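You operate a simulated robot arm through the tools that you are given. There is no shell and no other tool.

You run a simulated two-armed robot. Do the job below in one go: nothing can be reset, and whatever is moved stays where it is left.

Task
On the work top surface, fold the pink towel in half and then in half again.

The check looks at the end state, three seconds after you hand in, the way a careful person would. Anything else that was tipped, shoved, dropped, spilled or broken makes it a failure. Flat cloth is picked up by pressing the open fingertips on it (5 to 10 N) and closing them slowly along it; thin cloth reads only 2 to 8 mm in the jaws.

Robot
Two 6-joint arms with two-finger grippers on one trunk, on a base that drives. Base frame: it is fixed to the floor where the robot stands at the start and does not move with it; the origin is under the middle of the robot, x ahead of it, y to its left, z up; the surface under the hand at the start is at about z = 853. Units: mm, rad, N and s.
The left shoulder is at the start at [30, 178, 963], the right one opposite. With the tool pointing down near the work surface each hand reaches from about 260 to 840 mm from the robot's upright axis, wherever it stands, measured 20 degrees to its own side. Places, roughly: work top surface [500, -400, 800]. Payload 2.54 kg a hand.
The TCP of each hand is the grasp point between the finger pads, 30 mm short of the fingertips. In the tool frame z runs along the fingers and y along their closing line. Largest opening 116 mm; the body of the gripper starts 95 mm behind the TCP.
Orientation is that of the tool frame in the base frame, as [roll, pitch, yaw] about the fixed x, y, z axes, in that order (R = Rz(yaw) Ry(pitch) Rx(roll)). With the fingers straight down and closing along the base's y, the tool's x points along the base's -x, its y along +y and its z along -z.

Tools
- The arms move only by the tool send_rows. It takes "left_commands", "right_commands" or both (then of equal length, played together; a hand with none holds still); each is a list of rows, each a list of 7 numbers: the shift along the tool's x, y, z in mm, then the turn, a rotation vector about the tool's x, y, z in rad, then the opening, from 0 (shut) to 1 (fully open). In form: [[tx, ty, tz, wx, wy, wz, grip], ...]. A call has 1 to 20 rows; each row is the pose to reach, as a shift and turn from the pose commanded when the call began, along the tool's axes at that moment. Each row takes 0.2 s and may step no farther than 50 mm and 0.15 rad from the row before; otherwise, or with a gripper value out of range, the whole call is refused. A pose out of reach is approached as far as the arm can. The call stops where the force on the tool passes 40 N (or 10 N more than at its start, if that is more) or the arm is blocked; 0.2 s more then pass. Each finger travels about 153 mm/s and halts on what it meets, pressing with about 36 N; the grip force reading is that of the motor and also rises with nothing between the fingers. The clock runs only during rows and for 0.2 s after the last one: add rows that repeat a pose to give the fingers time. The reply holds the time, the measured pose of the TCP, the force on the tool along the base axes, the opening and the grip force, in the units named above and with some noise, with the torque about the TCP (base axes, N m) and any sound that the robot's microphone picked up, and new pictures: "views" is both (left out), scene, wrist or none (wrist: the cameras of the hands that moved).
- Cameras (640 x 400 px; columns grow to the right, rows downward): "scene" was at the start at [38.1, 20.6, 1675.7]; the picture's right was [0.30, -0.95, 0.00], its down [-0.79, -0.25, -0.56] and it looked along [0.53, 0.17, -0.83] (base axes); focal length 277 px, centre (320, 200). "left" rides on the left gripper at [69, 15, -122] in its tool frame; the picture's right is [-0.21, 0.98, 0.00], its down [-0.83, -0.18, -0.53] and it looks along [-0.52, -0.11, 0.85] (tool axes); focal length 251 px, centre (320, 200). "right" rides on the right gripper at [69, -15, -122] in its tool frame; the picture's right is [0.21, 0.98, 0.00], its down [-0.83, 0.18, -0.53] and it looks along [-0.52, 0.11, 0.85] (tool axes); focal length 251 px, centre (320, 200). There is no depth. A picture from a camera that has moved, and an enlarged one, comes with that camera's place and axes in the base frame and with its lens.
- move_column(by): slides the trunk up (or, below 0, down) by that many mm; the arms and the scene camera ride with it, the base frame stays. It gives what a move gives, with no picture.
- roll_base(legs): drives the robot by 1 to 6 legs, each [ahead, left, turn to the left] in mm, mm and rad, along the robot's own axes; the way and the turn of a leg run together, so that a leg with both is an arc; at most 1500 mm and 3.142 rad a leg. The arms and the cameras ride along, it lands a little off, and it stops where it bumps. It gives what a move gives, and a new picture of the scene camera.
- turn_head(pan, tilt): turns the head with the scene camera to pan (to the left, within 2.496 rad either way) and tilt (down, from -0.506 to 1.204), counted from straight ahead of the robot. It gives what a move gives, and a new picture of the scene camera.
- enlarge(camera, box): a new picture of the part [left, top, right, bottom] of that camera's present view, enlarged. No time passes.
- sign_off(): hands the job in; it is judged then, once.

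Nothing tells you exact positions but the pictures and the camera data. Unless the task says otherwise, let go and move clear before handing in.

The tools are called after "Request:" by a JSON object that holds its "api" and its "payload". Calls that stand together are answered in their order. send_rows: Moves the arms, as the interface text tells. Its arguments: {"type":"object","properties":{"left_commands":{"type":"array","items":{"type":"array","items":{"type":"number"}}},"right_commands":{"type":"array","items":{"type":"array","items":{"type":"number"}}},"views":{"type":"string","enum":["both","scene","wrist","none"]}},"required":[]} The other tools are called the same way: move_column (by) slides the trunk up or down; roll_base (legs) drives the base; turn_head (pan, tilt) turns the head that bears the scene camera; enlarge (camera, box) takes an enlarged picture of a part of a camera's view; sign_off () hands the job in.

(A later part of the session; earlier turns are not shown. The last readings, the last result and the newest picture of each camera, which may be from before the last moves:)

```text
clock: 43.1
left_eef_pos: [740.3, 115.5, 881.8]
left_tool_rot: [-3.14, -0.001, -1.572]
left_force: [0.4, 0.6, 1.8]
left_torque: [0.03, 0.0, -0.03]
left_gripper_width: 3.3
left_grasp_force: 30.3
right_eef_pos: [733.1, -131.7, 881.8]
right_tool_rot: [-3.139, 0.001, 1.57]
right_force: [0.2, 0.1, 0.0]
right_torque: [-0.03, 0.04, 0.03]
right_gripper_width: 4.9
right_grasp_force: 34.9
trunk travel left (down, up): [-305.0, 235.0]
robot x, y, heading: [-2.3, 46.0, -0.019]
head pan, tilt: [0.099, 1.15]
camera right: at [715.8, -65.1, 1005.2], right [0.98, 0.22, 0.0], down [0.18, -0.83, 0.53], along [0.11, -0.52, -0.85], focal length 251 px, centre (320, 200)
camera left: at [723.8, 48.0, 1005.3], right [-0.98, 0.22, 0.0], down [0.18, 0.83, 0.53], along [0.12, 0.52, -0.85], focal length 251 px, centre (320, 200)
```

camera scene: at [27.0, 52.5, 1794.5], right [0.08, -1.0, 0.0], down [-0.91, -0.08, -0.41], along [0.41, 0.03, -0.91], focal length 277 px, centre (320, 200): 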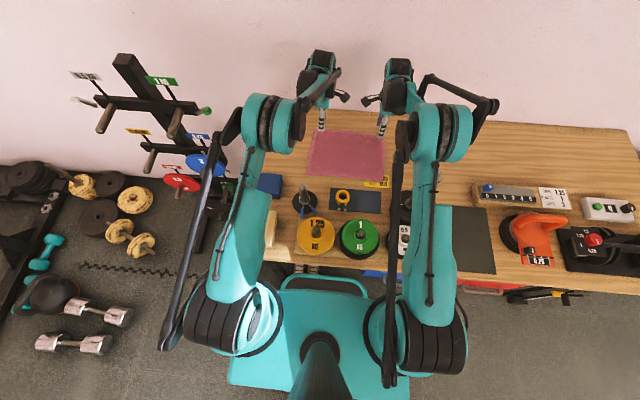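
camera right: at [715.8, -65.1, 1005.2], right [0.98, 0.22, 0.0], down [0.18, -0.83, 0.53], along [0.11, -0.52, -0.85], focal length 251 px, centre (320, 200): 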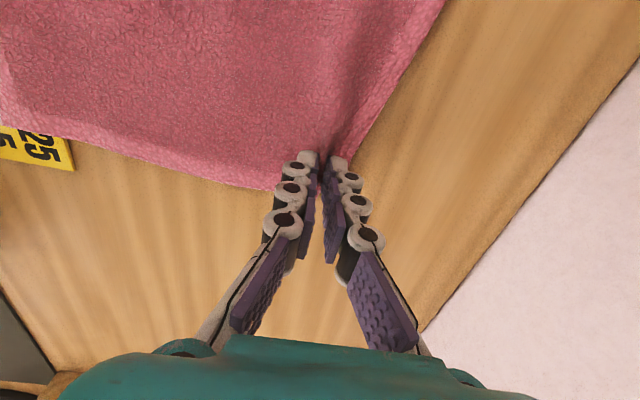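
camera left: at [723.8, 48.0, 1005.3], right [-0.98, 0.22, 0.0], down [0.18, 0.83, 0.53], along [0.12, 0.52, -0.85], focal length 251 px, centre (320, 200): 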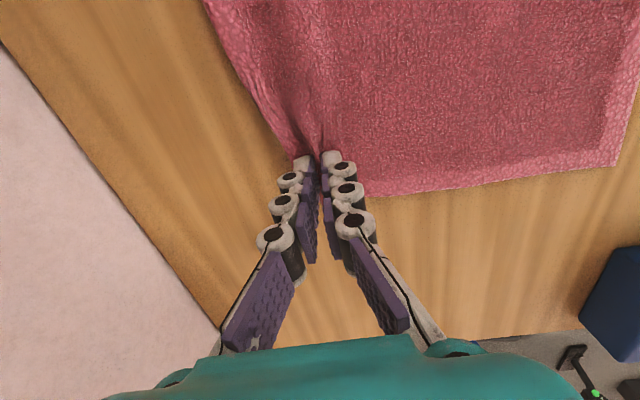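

Both corners are held again, with jaws at 3.3 and 4.9 mm and very little tail beyond the fingers. I'll lift on a smaller arc, gradually tilting the fingers forward so the cloth hangs to the far side.

Request:
{"api": "send_rows", "payload": {"left_commands": [[-0.6, 3.3, -17.5, 0, 0, 0, 0], [-1.3, 10.6, -33.4, 0, 0, 0, 0], [-2, 20.8, -47, 0, 0, 0, 0], [-2.6, 33.3, -58, 0, 0, 0, 0], [-3.3, 48.7, -65.8, 0.04, 0, 0, 0], [-4, 64.7, -71.2, 0.08, 0, 0, 0], [-4.6, 81.4, -73.4, 0.12, 0, 0, 0], [-5.2, 98, -73.2, 0.16, 0, 0, 0]], "right_commands": [[0.6, -3.4, -17.5, 0, 0, 0, 0], [1.3, -10.8, -33.4, 0, 0, 0, 0], [2, -21.2, -47, 0, 0, 0, 0], [2.6, -34, -58, 0, 0, 0, 0], [3.3, -49.6, -65.8, -0.04, 0, 0, 0], [4, -65.9, -71.2, -0.08, 0, 0, 0], [4.6, -82.9, -73.4, -0.12, 0, 0, 0], [5.2, -99.9, -73.2, -0.16, 0, 0, 0]], "views": "both"}}

Request:
{"api": "enlarge", "payload": {"camera": "scene", "box": [280, 110, 420, 200]}}

```text
clock: 44.9
left_eef_pos: [640.8, 121.6, 955.2]
left_tool_rot: [-2.98, 0.0, -1.574]
left_force: [-0.2, 0.6, -0.2]
left_torque: [0.01, -0.01, -0.04]
left_gripper_width: 3.4
left_grasp_force: 34.7
right_eef_pos: [632.2, -127.4, 956.4]
right_tool_rot: [2.979, 0.0, 1.572]
right_force: [0.2, -0.1, -0.4]
right_torque: [0.02, 0.0, 0.01]
right_gripper_width: 3.9
right_grasp_force: 32.1
trunk travel left (down, up): [-305.0, 235.0]
robot x, y, heading: [-2.0, 50.5, -0.014]
head pan, tilt: [0.099, 1.15]
camera scene: at [25.2, 52.6, 1794.5], right [0.08, -1.0, 0.0], down [-0.91, -0.08, -0.41], along [0.41, 0.03, -0.91], focal length 277 px, centre (320, 200)
camera right: at [596.6, -59.9, 1074.8], right [0.96, 0.22, 0.16], down [0.09, -0.83, 0.56], along [0.25, -0.52, -0.82], focal length 251 px, centre (320, 200)
camera left: at [606.0, 53.6, 1074.8], right [-0.96, 0.22, -0.16], down [0.09, 0.83, 0.56], along [0.25, 0.52, -0.82], focal length 251 px, centre (320, 200)
```

scene: 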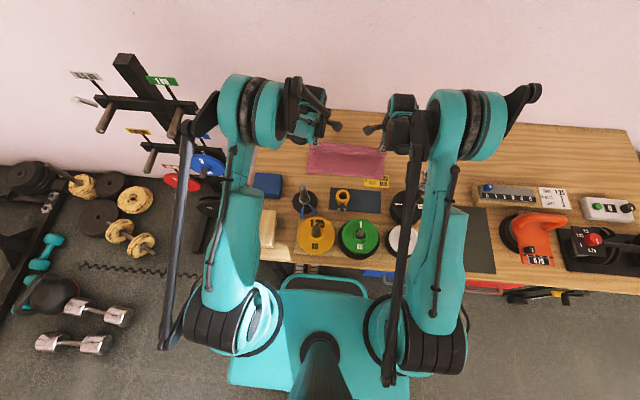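
right: 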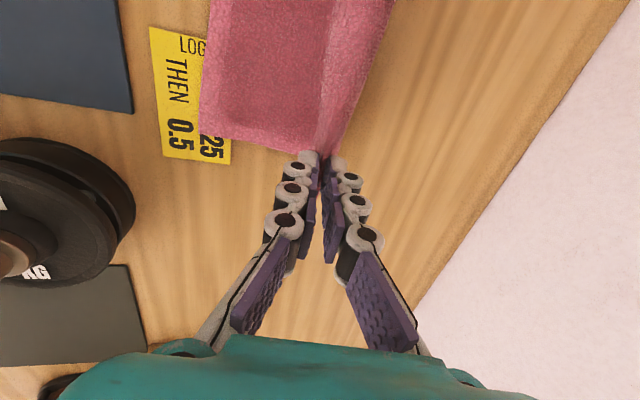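
left: 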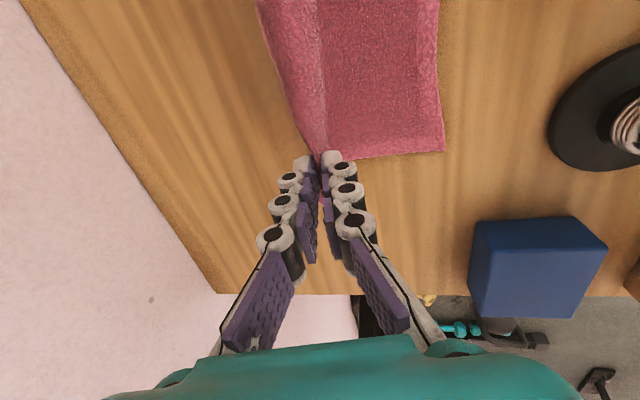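

```text
4.44 times, centred on (350, 155) of scene
camera zoom: at [25.2, 52.6, 1794.5], right [0.08, -1.0, 0.0], down [-0.91, -0.08, -0.41], along [0.41, 0.03, -0.91], focal length 1232 px, centre (187, 400)
```

zoom: 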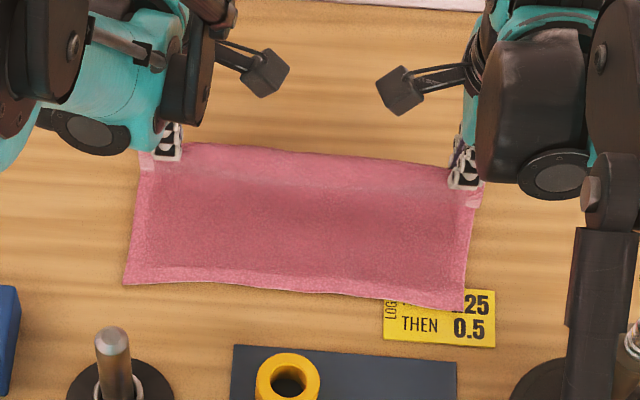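

This hang is much better: the sheet stands straight up from the fold with no bulge. I'll continue most of the way down and check.

Request:
{"api": "send_rows", "payload": {"left_commands": [[-0.6, 16.7, 0.7, 0.04, 0, 0, 0], [-1.2, 32.8, 4.8, 0.08, 0, 0, 0], [-1.9, 47.8, 11.9, 0.12, 0, 0, 0], [-2.5, 60.1, 20.9, 0.16, 0, 0, 0], [-3.1, 70.6, 30.2, 0.2, 0, 0, 0]], "right_commands": [[0.6, -17, 0.7, -0.04, 0, 0, 0], [1.2, -33.3, 4.8, -0.08, 0, 0, 0], [1.9, -48.6, 11.8, -0.12, 0, 0, 0], [2.5, -61.1, 20.7, -0.16, 0, 0, 0], [3.1, -71.8, 30, -0.2, 0, 0, 0]], "views": "both"}}

Request:
{"api": "enlarge", "payload": {"camera": "scene", "box": [280, 110, 420, 200]}}

```text
clock: 46.1
left_eef_pos: [577.2, 125.3, 915.1]
left_tool_rot: [-2.781, -0.001, -1.573]
left_force: [-0.7, 0.3, 1.2]
left_torque: [-0.02, 0.0, 0.05]
left_gripper_width: 3.0
left_grasp_force: 33.2
right_eef_pos: [570.2, -121.6, 916.1]
right_tool_rot: [2.785, -0.001, 1.573]
right_force: [1.4, -0.5, -1.4]
right_torque: [0.0, 0.04, 0.01]
right_gripper_width: 4.1
right_grasp_force: 33.1
right hand out of reach, approached as far as the arm can: row 5
trunk travel left (down, up): [-305.0, 235.0]
robot x, y, heading: [-4.2, 46.2, -0.018]
head pan, tilt: [0.099, 1.15]
camera scene: at [27.0, 52.6, 1794.5], right [0.08, -1.0, 0.0], down [-0.91, -0.08, -0.41], along [0.41, 0.03, -0.91], focal length 277 px, centre (320, 200)
camera right: at [512.0, -55.1, 1026.9], right [0.92, 0.22, 0.34], down [-0.01, -0.83, 0.56], along [0.4, -0.52, -0.75], focal length 251 px, centre (320, 200)
camera left: at [518.9, 57.7, 1024.4], right [-0.91, 0.22, -0.35], down [-0.02, 0.83, 0.56], along [0.41, 0.52, -0.75], focal length 251 px, centre (320, 200)
```

scene: 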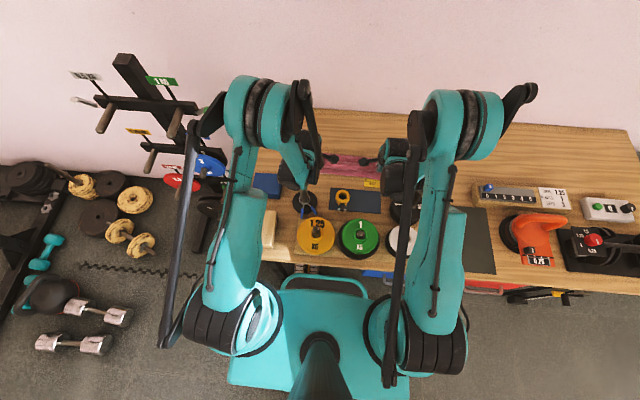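
right: 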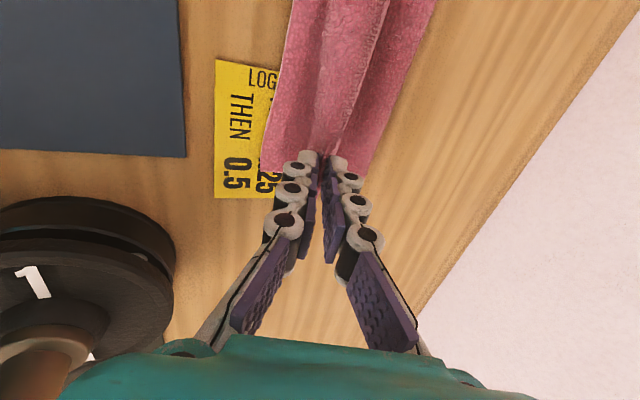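
left: 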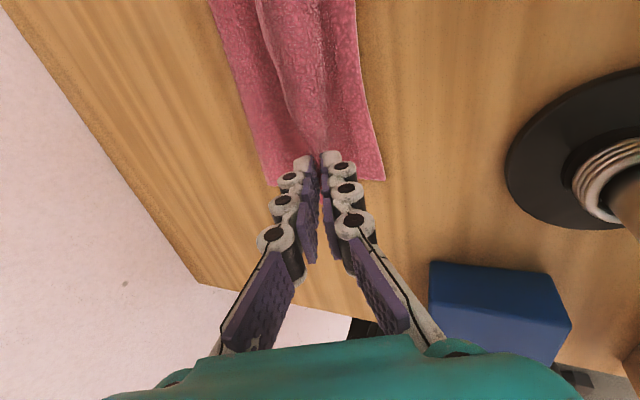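

```text
4.44 times, centred on (350, 155) of scene
camera zoom: at [27.0, 52.6, 1794.5], right [0.08, -1.0, 0.0], down [-0.91, -0.08, -0.41], along [0.41, 0.03, -0.91], focal length 1232 px, centre (187, 400)
```

zoom: 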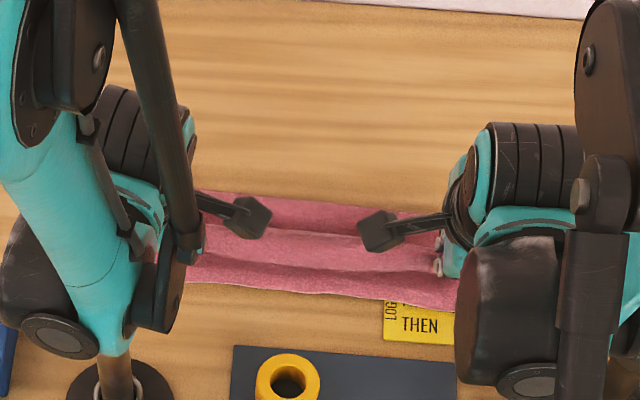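

The fold line now sits at x = 653 (left) and 642 (right), just where it should. I'll ease the tilt slightly and lower the edge onto the near edge.

Request:
{"api": "send_rows", "payload": {"left_commands": [[-0.3, 5.4, 3.2, -0.015, 0, 0, 0], [-0.6, 10.7, 6.3, -0.03, 0, 0, 0], [-1, 16.7, 9.2, -0.045, 0, 0, 0], [-1.2, 22.7, 12.2, -0.06, 0, 0, 0], [-1.2, 22.7, 12.2, -0.06, 0, 0, 0]], "right_commands": [[0.3, -5.4, 3.2, 0.03, 0, 0, 0], [0.6, -10.7, 6.3, 0.06, 0, 0, 0], [1, -16.7, 9.2, 0.06, 0, 0, 0], [1.2, -22.7, 12.2, 0.06, 0, 0, 0], [1.2, -22.7, 12.2, 0.06, 0, 0, 0]], "views": "both"}}

Request:
{"api": "enlarge", "payload": {"camera": "scene", "box": [280, 110, 420, 200]}}

```text
clock: 47.3
left_eef_pos: [563.5, 126.2, 897.7]
left_tool_rot: [-2.843, 0.001, -1.573]
left_force: [0.4, 0.6, 1.6]
left_torque: [0.01, -0.02, 0.0]
left_gripper_width: 3.8
left_grasp_force: 34.8
left hand out of reach, approached as far as the arm can: row 4, 5
right_eef_pos: [562.0, -120.8, 905.9]
right_tool_rot: [2.847, 0.0, 1.57]
right_force: [-0.2, 0.2, -1.0]
right_torque: [0.02, 0.0, 0.0]
right_gripper_width: 4.3
right_grasp_force: 33.8
right hand out of reach, approached as far as the arm can: row 3, 4, 5
trunk travel left (down, up): [-305.0, 235.0]
robot x, y, heading: [-1.7, 46.3, -0.014]
head pan, tilt: [0.099, 1.15]
camera scene: at [26.8, 52.5, 1794.5], right [0.08, -1.0, 0.0], down [-0.91, -0.08, -0.41], along [0.41, 0.03, -0.91], focal length 277 px, centre (320, 200)
camera right: at [509.8, -53.9, 1018.5], right [0.93, 0.22, 0.28], down [0.02, -0.83, 0.56], along [0.36, -0.52, -0.78], focal length 251 px, centre (320, 200)
camera left: at [512.0, 57.9, 1010.6], right [-0.93, 0.22, -0.29], down [0.02, 0.83, 0.56], along [0.36, 0.52, -0.77], focal length 251 px, centre (320, 200)
```

scene: 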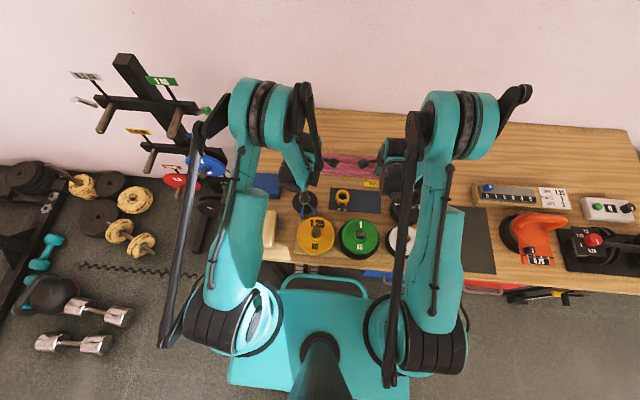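
right: 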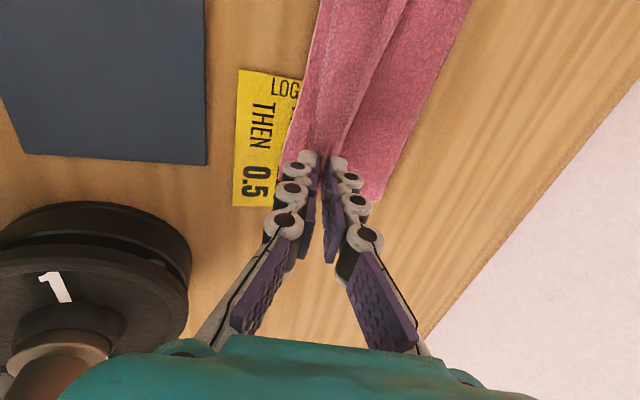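
left: 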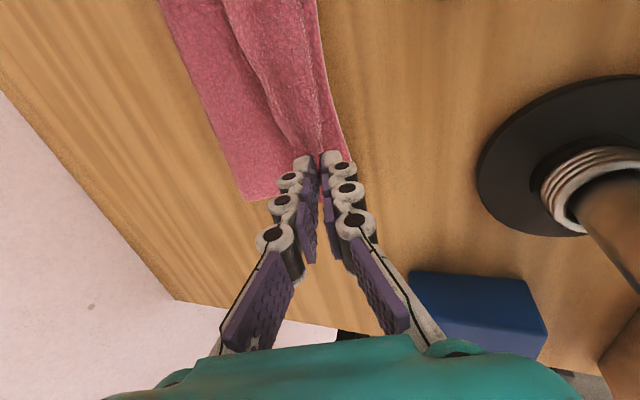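

```text
4.44 times, centred on (350, 155) of scene
camera zoom: at [26.8, 52.5, 1794.5], right [0.08, -1.0, 0.0], down [-0.91, -0.08, -0.41], along [0.41, 0.03, -0.91], focal length 1232 px, centre (187, 400)
```

zoom: 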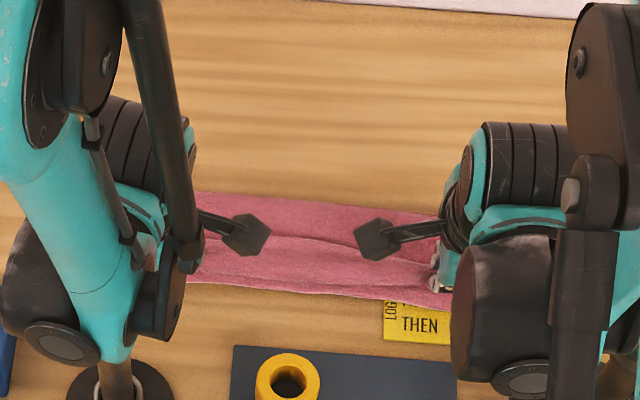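

The arms are folded close and can't hold that tilt at this spot. I'll bring the hands back nearly upright, which lets them get the edge down to the near edge.

Request:
{"api": "send_rows", "payload": {"left_commands": [[0, -1.5, 0, -0.05, 0, 0, 0], [0, -3, 0.1, -0.1, 0, 0, 0], [0, -4.5, 0.3, -0.15, 0, 0, 0], [0, -5.9, 0.5, -0.2, 0, 0, 0], [0, -5.9, 0.5, -0.2, 0, 0, 0]], "right_commands": [[0, 1.8, 0, 0.05, 0, 0, 0], [0, 3.5, 0.2, 0.1, 0, 0, 0], [0, 5.3, 0.4, 0.15, 0, 0, 0], [0, 7.1, 0.6, 0.2, 0, 0, 0], [0, 7.1, 0.6, 0.2, 0, 0, 0]], "views": "both"}}

Request:
{"api": "enlarge", "payload": {"camera": "scene", "box": [280, 110, 420, 200]}}

```text
clock: 48.5
left_eef_pos: [569.2, 124.6, 898.7]
left_tool_rot: [-3.04, -0.001, -1.572]
left_force: [-0.3, -0.5, 0.7]
left_torque: [0.01, -0.13, -0.01]
left_gripper_width: 3.3
left_grasp_force: 34.6
right_eef_pos: [569.2, -121.3, 908.1]
right_tool_rot: [3.044, -0.001, 1.572]
right_force: [-0.6, 0.6, -0.8]
right_torque: [-0.03, -0.08, -0.01]
right_gripper_width: 4.2
right_grasp_force: 35.0
trunk travel left (down, up): [-305.0, 235.0]
robot x, y, heading: [-2.1, 47.9, -0.014]
head pan, tilt: [0.099, 1.15]
camera scene: at [26.3, 52.5, 1794.5], right [0.08, -1.0, 0.0], down [-0.91, -0.08, -0.41], along [0.41, 0.03, -0.91], focal length 277 px, centre (320, 200)
camera right: at [540.2, -55.6, 1028.5], right [0.97, 0.22, 0.1], down [0.13, -0.83, 0.55], along [0.2, -0.52, -0.83], focal length 251 px, centre (320, 200)
camera left: at [540.6, 58.0, 1020.2], right [-0.97, 0.22, -0.1], down [0.13, 0.83, 0.55], along [0.2, 0.52, -0.83], focal length 251 px, centre (320, 200)
```

scene: 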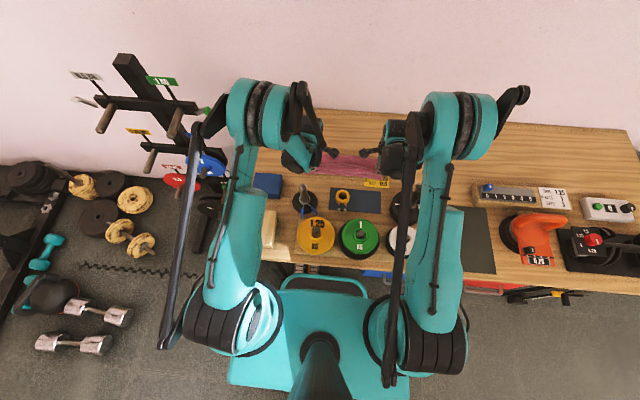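
right: 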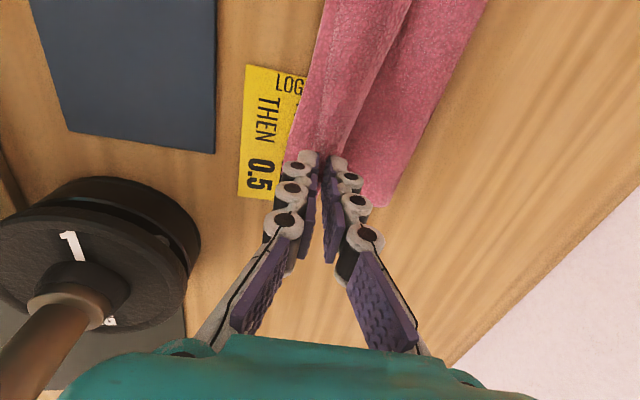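
left: 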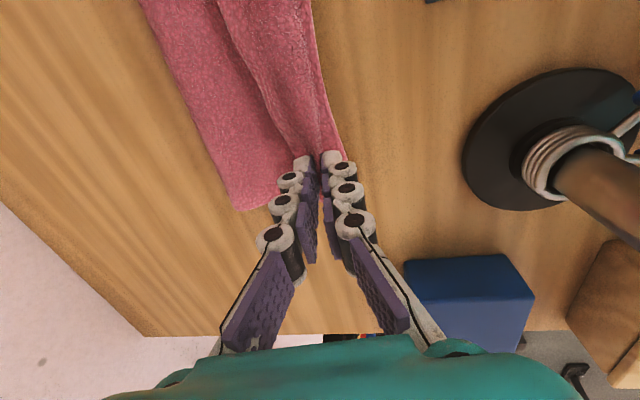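

```text
4.44 times, centred on (350, 155) of scene
camera zoom: at [26.3, 52.5, 1794.5], right [0.08, -1.0, 0.0], down [-0.91, -0.08, -0.41], along [0.41, 0.03, -0.91], focal length 1232 px, centre (187, 400)
```

zoom: 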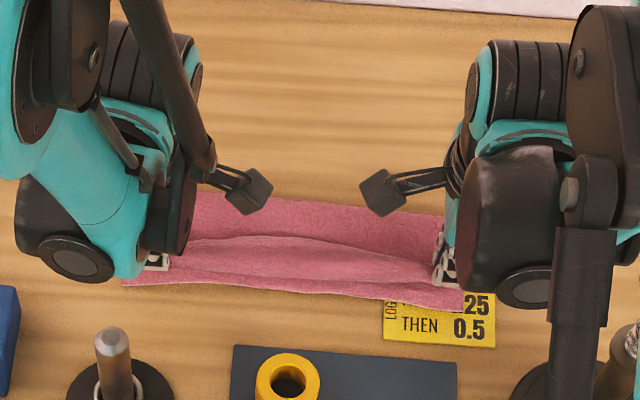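

Request:
{"api": "send_rows", "payload": {"left_commands": [[0, 1.1, 0.9, 0, 0, 0, 0], [0, 2.2, 1.8, 0, 0, 0, 0], [0, 3.3, 2.7, 0, 0, 0, 0], [0, 3.3, 2.7, 0, 0, 0, 0]], "right_commands": [[0, -3.4, 3.7, 0.03, 0, 0, 0], [0, -6.8, 7.4, 0.06, 0, 0, 0], [0, -10.2, 11, 0.1, 0, 0, 0], [0, -10.2, 11, 0.1, 0, 0, 0]], "views": "both"}}

Request:
{"api": "enlarge", "payload": {"camera": "scene", "box": [280, 110, 420, 200]}}

Request:
{"api": "enlarge", "payload": {"camera": "left", "box": [120, 0, 440, 200]}}

Request:
{"api": "enlarge", "payload": {"camera": "right", "box": [200, 0, 520, 200]}}

```text
clock: 49.5
left_eef_pos: [566.1, 125.8, 894.2]
left_tool_rot: [-3.041, 0.0, -1.573]
left_force: [-0.8, -0.5, 1.0]
left_torque: [0.02, -0.03, -0.04]
left_gripper_width: 2.8
left_grasp_force: 32.3
right_eef_pos: [559.5, -120.9, 896.3]
right_tool_rot: [-3.14, 0.0, 1.573]
right_force: [-0.4, -0.3, 0.1]
right_torque: [-0.03, -0.01, -0.02]
right_gripper_width: 3.2
right_grasp_force: 32.3
trunk travel left (down, up): [-305.0, 235.0]
robot x, y, heading: [-0.7, 47.7, -0.017]
head pan, tilt: [0.099, 1.15]
camera scene: at [26.4, 52.6, 1794.5], right [0.08, -1.0, 0.0], down [-0.91, -0.08, -0.41], along [0.41, 0.03, -0.91], focal length 277 px, centre (320, 200)
camera right: at [543.6, -55.0, 1018.7], right [0.98, 0.22, 0.0], down [0.18, -0.83, 0.53], along [0.11, -0.52, -0.85], focal length 251 px, centre (320, 200)
camera left: at [537.8, 57.8, 1016.0], right [-0.97, 0.22, -0.1], down [0.13, 0.83, 0.55], along [0.2, 0.52, -0.83], focal length 251 px, centre (320, 200)
```

scene: 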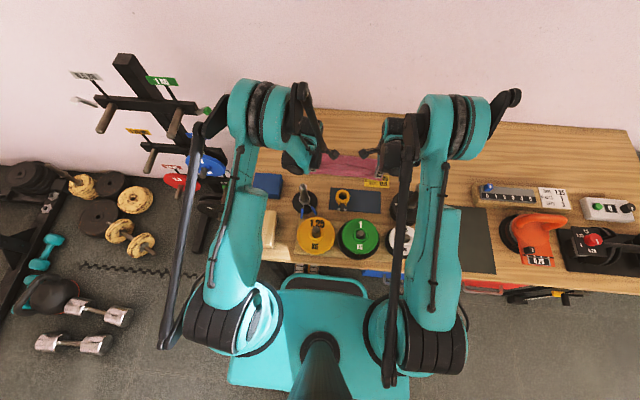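
right: 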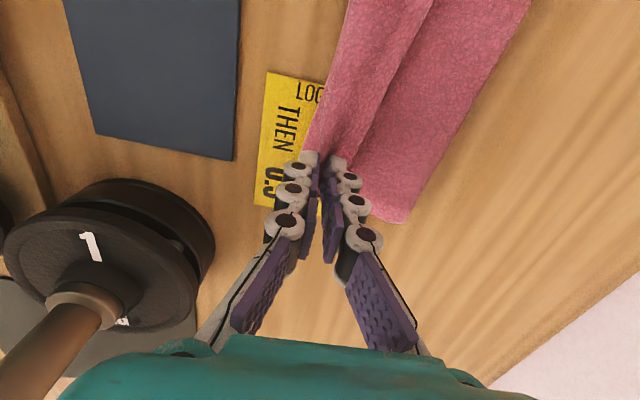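
left: 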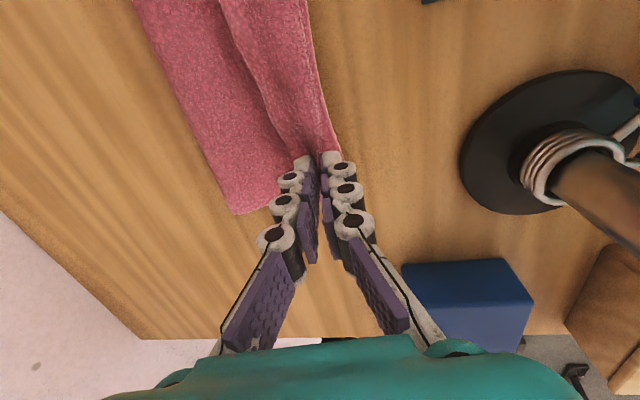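

```text
4.44 times, centred on (350, 155) of scene
camera zoom: at [26.4, 52.6, 1794.5], right [0.08, -1.0, 0.0], down [-0.91, -0.08, -0.41], along [0.41, 0.03, -0.91], focal length 1232 px, centre (187, 400)
```

zoom: 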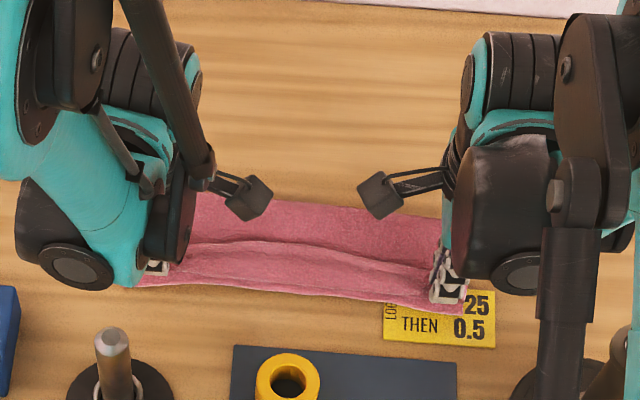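

```text
2.00 times, centred on (280, 100) of left
camera zoom: at [537.8, 57.8, 1016.0], right [-0.97, 0.22, -0.1], down [0.13, 0.83, 0.55], along [0.2, 0.52, -0.83], focal length 503 px, centre (400, 400)
```

zoom: 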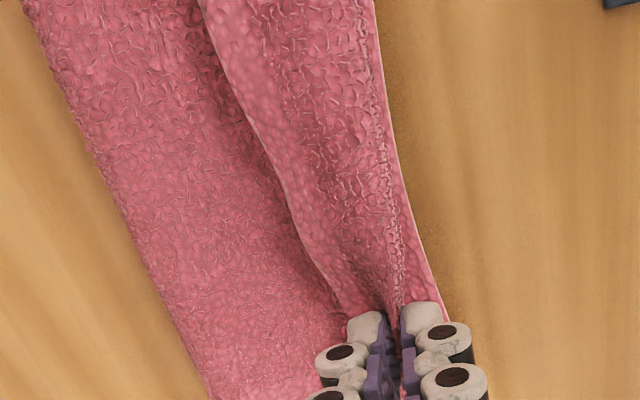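

```text
2.00 times, centred on (360, 100) of right
camera zoom: at [543.6, -55.0, 1018.7], right [0.98, 0.22, 0.0], down [0.18, -0.83, 0.53], along [0.11, -0.52, -0.85], focal length 503 px, centre (240, 400)
```

zoom: 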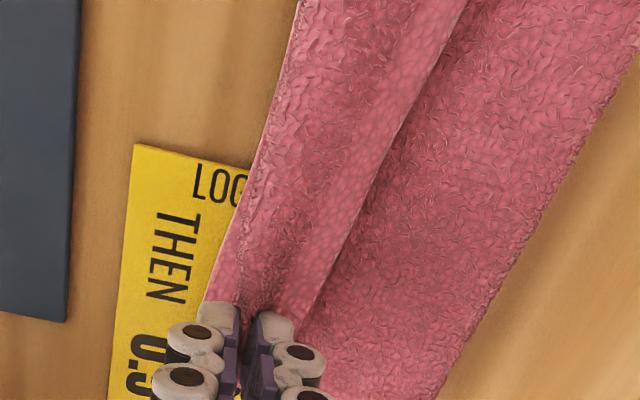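

The edge is now above the near edge, and the fold is at about x = 648 with little slack left. I'll take up the last bit of slack towards me and then open the fingers to let the edge relax.

Request:
{"api": "send_rows", "payload": {"left_commands": [[0, 3, -1.3, 0, 0, 0, 0], [0, 5.8, -2.6, 0, 0, 0, 0], [0, 5.8, -2.6, 0, 0, 0, 0], [0, 5.8, -2.6, 0, 0, 0, 0.06], [0, 5.8, -2.6, 0, 0, 0, 0.15], [0, 5.8, -2.6, 0, 0, 0, 0.25], [0, 5.8, -2.6, 0, 0, 0, 0.25]], "right_commands": [[0, -3.5, -1, 0, 0, 0, 0], [0, -7, -2, 0, 0, 0, 0], [0, -7, -2, 0, 0, 0, 0], [0, -7, -2, 0, 0, 0, 0.06], [0, -7, -2, 0, 0, 0, 0.15], [0, -7, -2, 0, 0, 0, 0.25], [0, -7, -2, 0, 0, 0, 0.25]], "views": "both"}}

Request:
{"api": "enlarge", "payload": {"camera": "scene", "box": [280, 110, 420, 200]}}

Request:
{"api": "enlarge", "payload": {"camera": "left", "box": [120, 0, 440, 200]}}

Request:
{"api": "enlarge", "payload": {"camera": "right", "box": [200, 0, 520, 200]}}

```text
clock: 51.1
left_eef_pos: [559.5, 125.0, 898.3]
left_tool_rot: [-3.04, 0.0, -1.573]
left_force: [-0.9, -0.7, 1.4]
left_torque: [0.0, 0.02, -0.01]
left_gripper_width: 29.1
left_grasp_force: 0.1
right_eef_pos: [553.9, -122.0, 897.7]
right_tool_rot: [-3.141, 0.0, 1.571]
right_force: [0.2, -0.6, 0.0]
right_torque: [0.0, -0.03, 0.0]
right_gripper_width: 29.0
right_grasp_force: 0.0
trunk travel left (down, up): [-305.0, 235.0]
robot x, y, heading: [-5.6, 48.7, -0.01]
head pan, tilt: [0.099, 1.15]
camera scene: at [26.9, 52.5, 1794.5], right [0.08, -1.0, 0.0], down [-0.91, -0.08, -0.41], along [0.41, 0.03, -0.91], focal length 277 px, centre (320, 200)
camera right: at [537.4, -55.1, 1020.3], right [0.98, 0.22, 0.0], down [0.18, -0.83, 0.53], along [0.11, -0.52, -0.85], focal length 251 px, centre (320, 200)
camera left: at [532.4, 56.8, 1019.2], right [-0.97, 0.22, -0.1], down [0.13, 0.83, 0.55], along [0.2, 0.52, -0.83], focal length 251 px, centre (320, 200)
```

scene: 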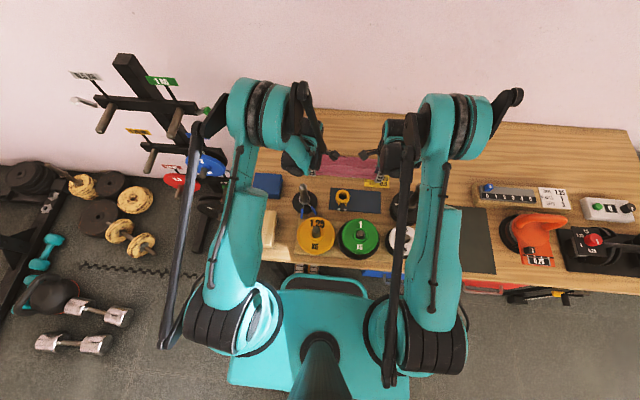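
right: 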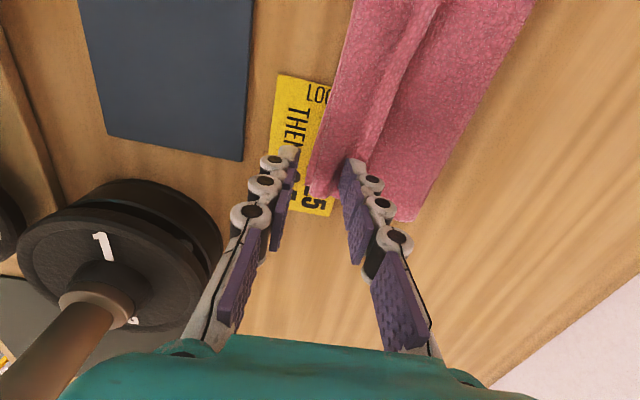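
left: 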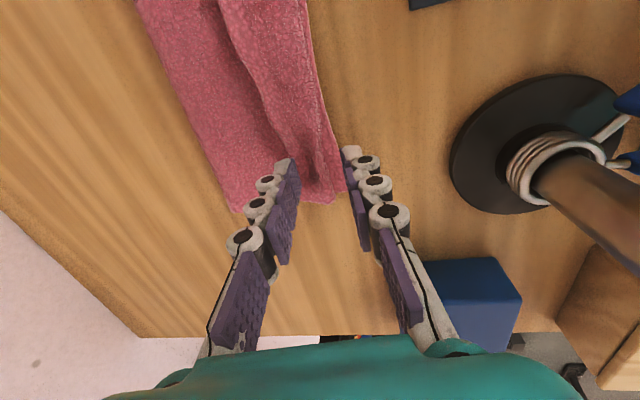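

```text
4.44 times, centred on (350, 155) of scene
camera zoom: at [26.9, 52.5, 1794.5], right [0.08, -1.0, 0.0], down [-0.91, -0.08, -0.41], along [0.41, 0.03, -0.91], focal length 1232 px, centre (187, 400)
```

zoom: 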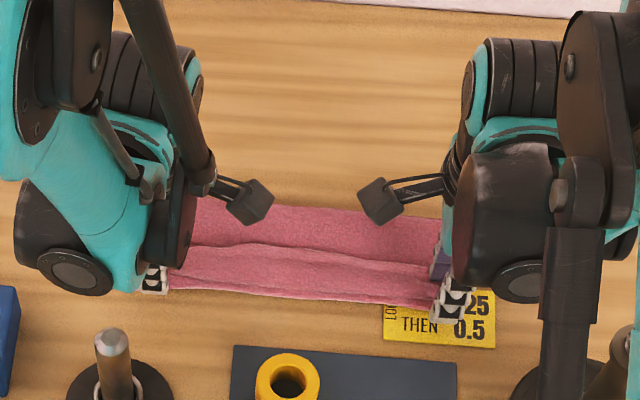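

```text
2.00 times, centred on (280, 100) of left
camera zoom: at [532.4, 56.8, 1019.2], right [-0.97, 0.22, -0.1], down [0.13, 0.83, 0.55], along [0.2, 0.52, -0.83], focal length 503 px, centre (400, 400)
```

zoom: 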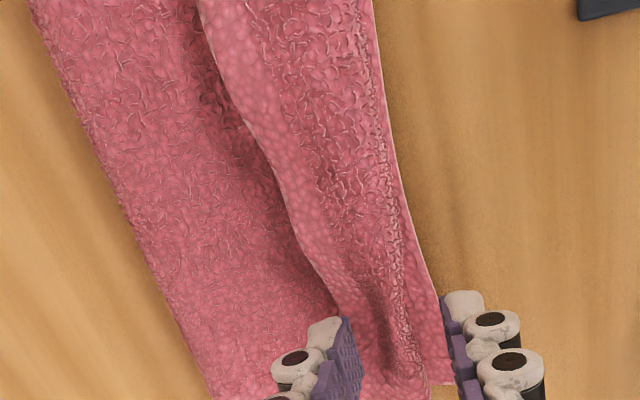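

```text
2.00 times, centred on (360, 100) of right
camera zoom: at [537.4, -55.1, 1020.3], right [0.98, 0.22, 0.0], down [0.18, -0.83, 0.53], along [0.11, -0.52, -0.85], focal length 503 px, centre (240, 400)
```

zoom: 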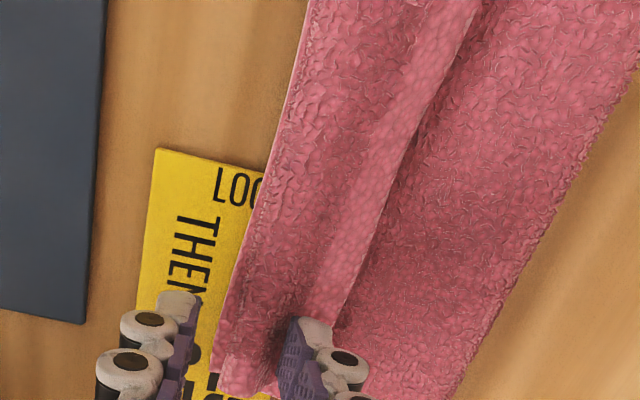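

After release the edge stayed curled back as a flap instead of opening, and the fold line is still short of half, so this lay-down isn't good enough. I'll lift off, turn the hands back so the fingers close along y, and re-grasp the free edge for another carry with a much slacker path.

Request:
{"api": "send_rows", "payload": {"left_commands": [[0, 0, -15, 0, 0, 0, 0.25], [0, 0, -35, -0.05, 0, 0, 0.3], [0, 0, -60, -0.1, 0, 0, 0.4], [0, -15, -62, -0.1, 0, 0, 0.4]], "right_commands": [[0, 0, -15, 0, 0, 0, 0.25], [0, 0, -35, 0, 0, 0, 0.3], [0, 0, -60, 0, 0, 0, 0.4], [0, 20, -62, 0, 0, 0, 0.4]], "views": "none"}}

Request:
{"api": "send_rows", "payload": {"left_commands": [[0, 0, 0, 0, 0, 0.1428, 0.4], [0, 0, 0, 0, 0, 0.2856, 0.4], [0, 0, 0, 0, 0, 0.4284, 0.4], [0, 0, 0, 0, 0, 0.5712, 0.4], [0, 0, 0, 0, 0, 0.714, 0.4], [0, 0, 0, 0, 0, 0.8568, 0.4], [0, 0, 0, 0, 0, 0.9996, 0.4], [0, 0, 0, 0, 0, 1.1424, 0.4], [0, 0, 0, 0, 0, 1.2852, 0.4], [0, 0, 0, 0, 0, 1.428, 0.4], [0, 0, 0, 0, 0, 1.5708, 0.4]], "right_commands": [[0, 0, 0, 0, 0, -0.1428, 0.4], [0, 0, 0, 0, 0, -0.2856, 0.4], [0, 0, 0, 0, 0, -0.4284, 0.4], [0, 0, 0, 0, 0, -0.5712, 0.4], [0, 0, 0, 0, 0, -0.714, 0.4], [0, 0, 0, 0, 0, -0.8568, 0.4], [0, 0, 0, 0, 0, -0.9996, 0.4], [0, 0, 0, 0, 0, -1.1424, 0.4], [0, 0, 0, 0, 0, -1.2852, 0.4], [0, 0, 0, 0, 0, -1.428, 0.4], [0, 0, 0, 0, 0, -1.5708, 0.4]], "views": "both"}}

Request:
{"api": "enlarge", "payload": {"camera": "scene", "box": [280, 110, 420, 200]}}

```text
clock: 52.1
left_eef_pos: [569.5, 127.2, 959.1]
left_tool_rot: [3.14, 0.002, -1.571]
left_force: [0.8, 0.0, -0.4]
left_torque: [0.01, 0.08, 0.0]
left_gripper_width: 46.3
left_grasp_force: 0.0
right_eef_pos: [574.4, -120.6, 957.9]
right_tool_rot: [-3.137, 0.0, 1.571]
right_force: [0.4, 0.6, -0.5]
right_torque: [0.0, 0.03, -0.04]
right_gripper_width: 46.4
right_grasp_force: 0.1
trunk travel left (down, up): [-305.0, 235.0]
robot x, y, heading: [-4.3, 51.2, -0.016]
head pan, tilt: [0.099, 1.15]
```

```text
clock: 54.5
left_eef_pos: [569.7, 126.5, 961.0]
left_tool_rot: [-3.141, 0.002, 3.135]
left_force: [-0.3, 0.0, -0.1]
left_torque: [0.01, 0.02, 0.0]
left_gripper_width: 46.4
left_grasp_force: 0.1
right_eef_pos: [573.2, -122.4, 959.1]
right_tool_rot: [-3.141, -0.002, -3.14]
right_force: [-0.8, 0.7, -1.2]
right_torque: [-0.01, -0.03, 0.0]
right_gripper_width: 46.5
right_grasp_force: 0.0
trunk travel left (down, up): [-305.0, 235.0]
robot x, y, heading: [-3.0, 48.5, -0.017]
head pan, tilt: [0.099, 1.15]
camera scene: at [27.1, 52.5, 1794.5], right [0.08, -1.0, 0.0], down [-0.91, -0.08, -0.41], along [0.41, 0.03, -0.91], focal length 277 px, centre (320, 200)
camera right: at [503.4, -139.7, 1081.1], right [-0.22, 0.98, 0.0], down [0.83, 0.18, 0.53], along [0.52, 0.12, -0.85], focal length 251 px, centre (320, 200)
camera left: at [499.7, 142.4, 1083.4], right [0.22, 0.98, 0.0], down [0.82, -0.19, 0.53], along [0.52, -0.12, -0.84], focal length 251 px, centre (320, 200)
```

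scene: 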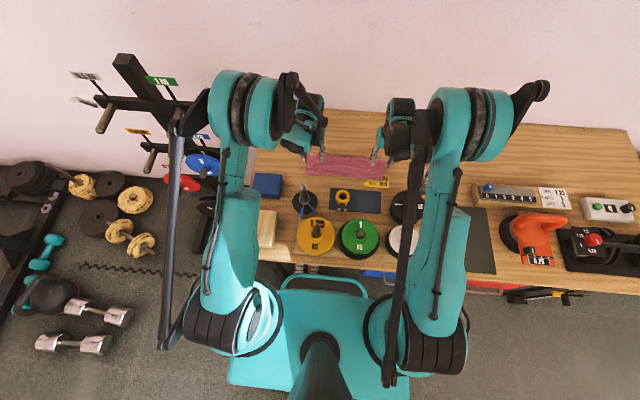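
right: 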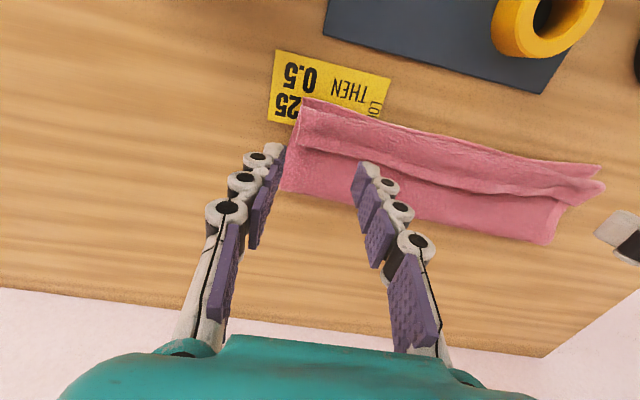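
left: 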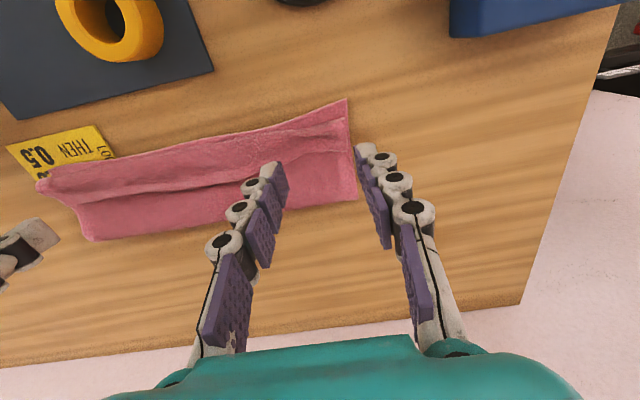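

```text
4.44 times, centred on (350, 155) of scene
camera zoom: at [27.1, 52.5, 1794.5], right [0.08, -1.0, 0.0], down [-0.91, -0.08, -0.41], along [0.41, 0.03, -0.91], focal length 1232 px, centre (187, 400)
```

zoom: 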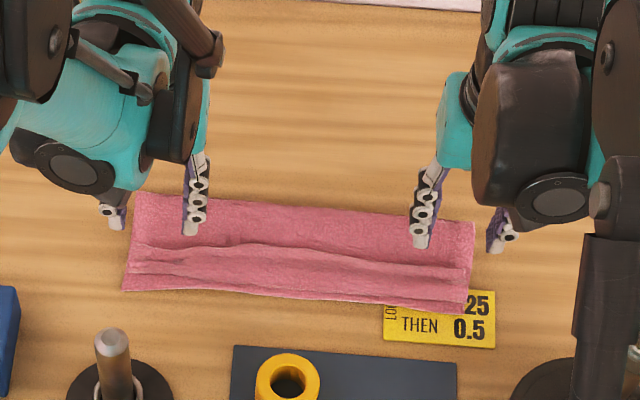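

The flap's free edge lies at about x = 587, on top of the fold. I'll bring the fingers down over it near both ends.

Request:
{"api": "send_rows", "payload": {"left_commands": [[-8, -8, 20, 0, 0, 0, 0.4], [-16.3, -16.5, 40, 0, 0, 0, 0.4], [-16.3, -16.5, 56, 0, 0, 0, 0.4], [-16.3, -16.5, 63, 0, 0, 0, 0.4], [-16.3, -16.5, 63, 0, 0, 0, 0.4]], "right_commands": [[-6, 6, 20, 0, 0, 0, 0.4], [-12.8, 12.4, 40, 0, 0, 0, 0.4], [-12.8, 12.4, 55, 0, 0, 0, 0.4], [-12.8, 12.4, 61, 0, 0, 0, 0.4], [-12.8, 12.4, 61, 0, 0, 0, 0.4]], "views": "wrist"}}

Request:
{"api": "enlarge", "payload": {"camera": "left", "box": [160, 50, 480, 250]}}

Request:
{"api": "enlarge", "payload": {"camera": "right", "box": [160, 50, 480, 250]}}

```text
clock: 55.7
left_eef_pos: [585.0, 108.6, 898.2]
left_tool_rot: [-3.14, 0.003, 3.14]
left_force: [0.7, -0.2, -0.6]
left_torque: [-0.01, -0.03, -0.01]
left_gripper_width: 46.6
left_grasp_force: 0.1
right_eef_pos: [585.0, -109.1, 898.8]
right_tool_rot: [3.141, -0.004, -3.141]
right_force: [-0.4, -0.6, 0.5]
right_torque: [-0.01, 0.03, 0.01]
right_gripper_width: 46.4
right_grasp_force: 0.0
trunk travel left (down, up): [-305.0, 235.0]
robot x, y, heading: [-3.2, 46.0, -0.015]
head pan, tilt: [0.099, 1.15]
camera right: at [515.3, -127.2, 1021.3], right [-0.22, 0.98, 0.0], down [0.83, 0.18, 0.53], along [0.52, 0.11, -0.85], focal length 251 px, centre (320, 200)
camera left: at [515.1, 124.1, 1021.0], right [0.22, 0.98, 0.0], down [0.82, -0.18, 0.53], along [0.52, -0.12, -0.84], focal length 251 px, centre (320, 200)
```

right: 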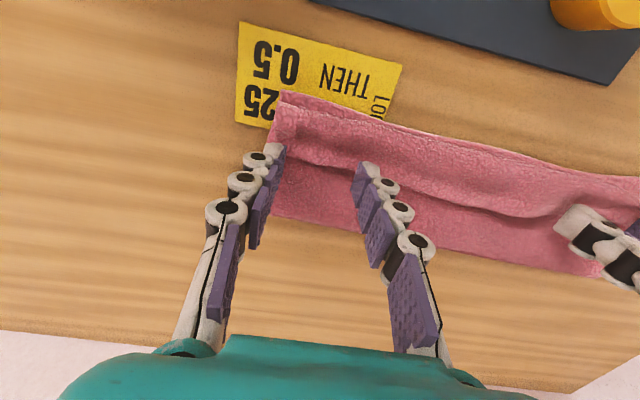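
left: 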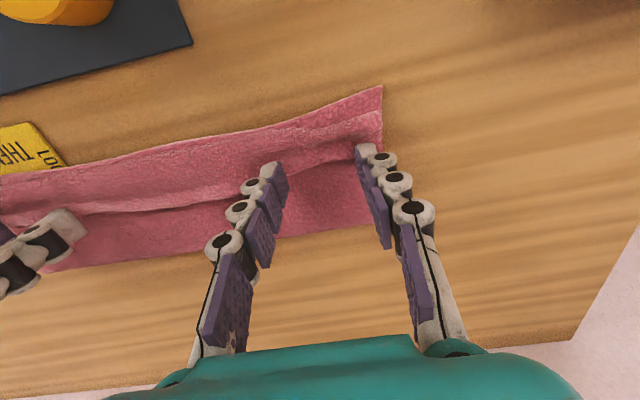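

```text
2.00 times, centred on (320, 150) of left
camera zoom: at [515.1, 124.1, 1021.0], right [0.22, 0.98, 0.0], down [0.82, -0.18, 0.53], along [0.52, -0.12, -0.84], focal length 503 px, centre (320, 300)
```

zoom: 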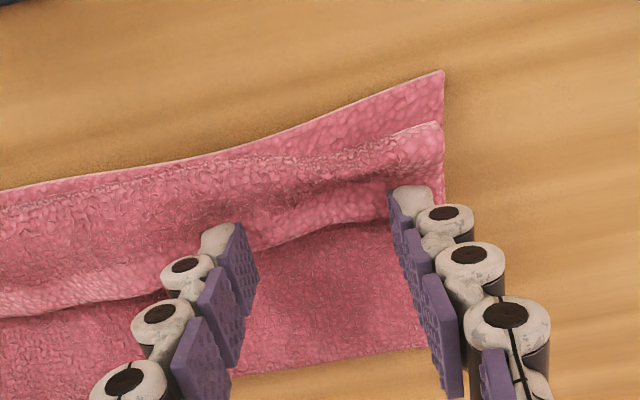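

```text
2.00 times, centred on (320, 150) of right
camera zoom: at [515.3, -127.2, 1021.3], right [-0.22, 0.98, 0.0], down [0.83, 0.18, 0.53], along [0.52, 0.11, -0.85], focal length 503 px, centre (320, 300)
```

zoom: 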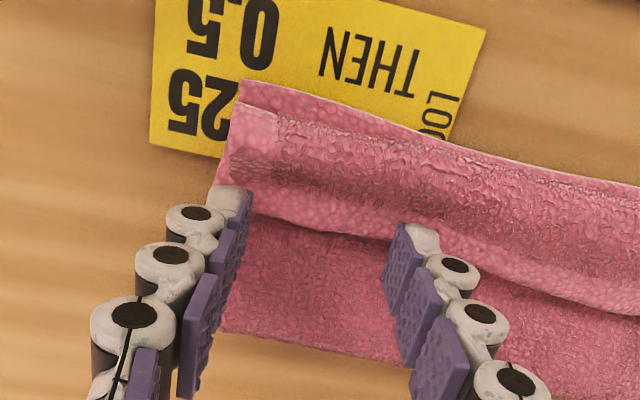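

Request:
{"api": "send_rows", "payload": {"left_commands": [[3, 0, 2, 0, 0, 0, 0.4], [3, 0, 4, 0, 0, 0, 0.4], [3, 0, 6, 0, 0, 0, 0.4], [3, 0, 8, 0, 0, 0, 0.4], [3, 0, 8, 0, 0, 0, 0.4]], "right_commands": [[3, 0, 2, 0, 0, 0, 0.4], [3, 0, 4, 0, 0, 0, 0.4], [3, 0, 6, 0, 0, 0, 0.4], [3, 0, 8, 0, 0, 0, 0.4], [3, 0, 8, 0, 0, 0, 0.4]], "views": "none"}}

```text
clock: 56.9
left_eef_pos: [582.2, 109.0, 889.7]
left_tool_rot: [3.141, 0.001, 3.14]
left_force: [0.6, -0.3, 2.3]
left_torque: [0.04, 0.01, 0.04]
left_gripper_width: 46.5
left_grasp_force: 0.1
right_eef_pos: [583.2, -108.5, 890.6]
right_tool_rot: [-3.141, -0.002, -3.141]
right_force: [-0.4, -0.6, 4.7]
right_torque: [0.01, 0.07, 0.02]
right_gripper_width: 46.6
right_grasp_force: 0.7
trunk travel left (down, up): [-305.0, 235.0]
robot x, y, heading: [-6.6, 51.7, -0.017]
head pan, tilt: [0.099, 1.15]
```

Request:
{"api": "send_rows", "payload": {"left_commands": [[0, 0, 0.5, 0, 0, 0, 0.4], [0, 0, 0.5, 0, 0, 0, 0.36], [0, 0, 0.5, 0, 0, 0, 0.32], [0, 0, 0.5, 0, 0, 0, 0.28], [0, 0, 0.5, 0, 0, 0, 0.24], [0, 0, 0.5, 0, 0, 0, 0.2], [0, 0, 0.5, 0, 0, 0, 0.16]], "right_commands": [[0, 0, 0, 0, 0, 0, 0.4], [0, 0, 0, 0, 0, 0, 0.36], [0, 0, 0, 0, 0, 0, 0.32], [0, 0, 0, 0, 0, 0, 0.28], [0, 0, 0, 0, 0, 0, 0.24], [0, 0, 0, 0, 0, 0, 0.2], [0, 0, 0, 0, 0, 0, 0.16]], "views": "wrist"}}

Request:
{"api": "enlarge", "payload": {"camera": "left", "box": [160, 50, 480, 250]}}

Request:
{"api": "enlarge", "payload": {"camera": "right", "box": [160, 50, 480, 250]}}

```text
clock: 58.5
left_eef_pos: [582.3, 107.5, 889.4]
left_tool_rot: [3.14, 0.002, 3.142]
left_force: [0.5, -2.4, 3.7]
left_torque: [-0.08, 0.01, 0.03]
left_gripper_width: 16.6
left_grasp_force: 0.1
right_eef_pos: [582.7, -109.2, 890.6]
right_tool_rot: [3.141, -0.002, -3.141]
right_force: [0.4, 2.6, 5.5]
right_torque: [0.1, 0.02, 0.0]
right_gripper_width: 19.6
right_grasp_force: 1.0
trunk travel left (down, up): [-305.0, 235.0]
robot x, y, heading: [-4.1, 48.8, -0.015]
head pan, tilt: [0.099, 1.15]
camera right: at [512.3, -126.2, 1013.1], right [-0.22, 0.98, 0.0], down [0.83, 0.18, 0.53], along [0.52, 0.12, -0.85], focal length 251 px, centre (320, 200)
camera left: at [511.7, 124.7, 1012.6], right [0.22, 0.98, 0.0], down [0.82, -0.18, 0.54], along [0.52, -0.12, -0.84], focal length 251 px, centre (320, 200)
```

right: 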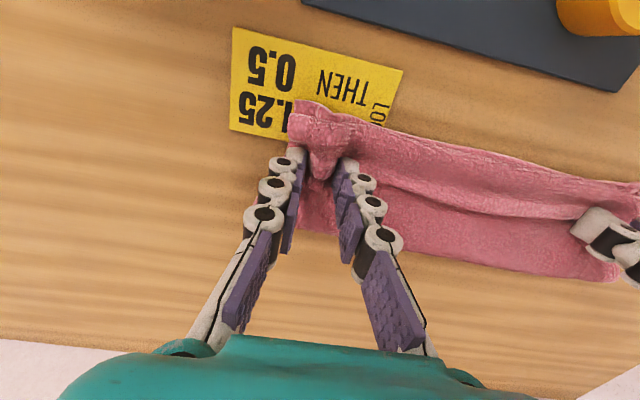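
left: 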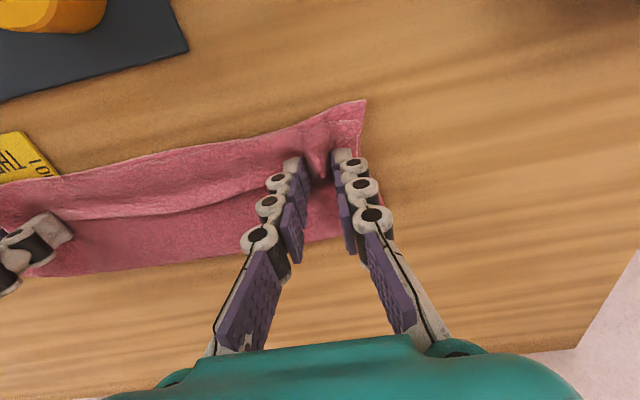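

```text
2.00 times, centred on (320, 150) of left
camera zoom: at [511.7, 124.7, 1012.6], right [0.22, 0.98, 0.0], down [0.82, -0.18, 0.54], along [0.52, -0.12, -0.84], focal length 503 px, centre (320, 300)
```

zoom: 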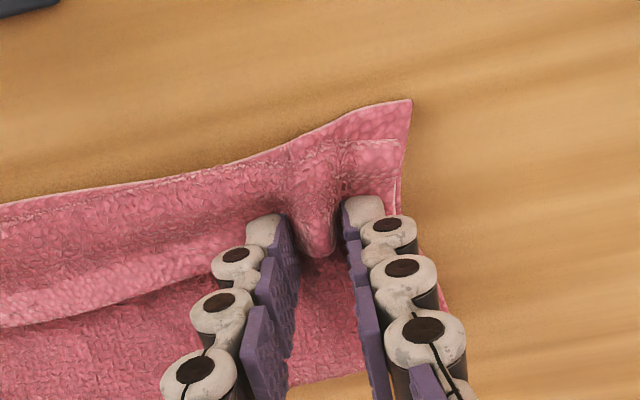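

```text
2.00 times, centred on (320, 150) of right
camera zoom: at [512.3, -126.2, 1013.1], right [-0.22, 0.98, 0.0], down [0.83, 0.18, 0.53], along [0.52, 0.12, -0.85], focal length 503 px, centre (320, 300)
```

zoom: 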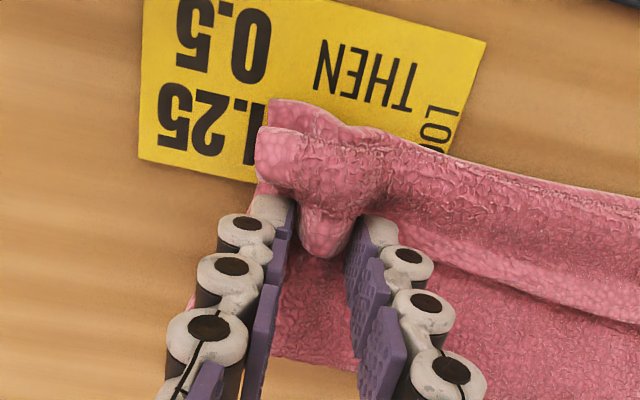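

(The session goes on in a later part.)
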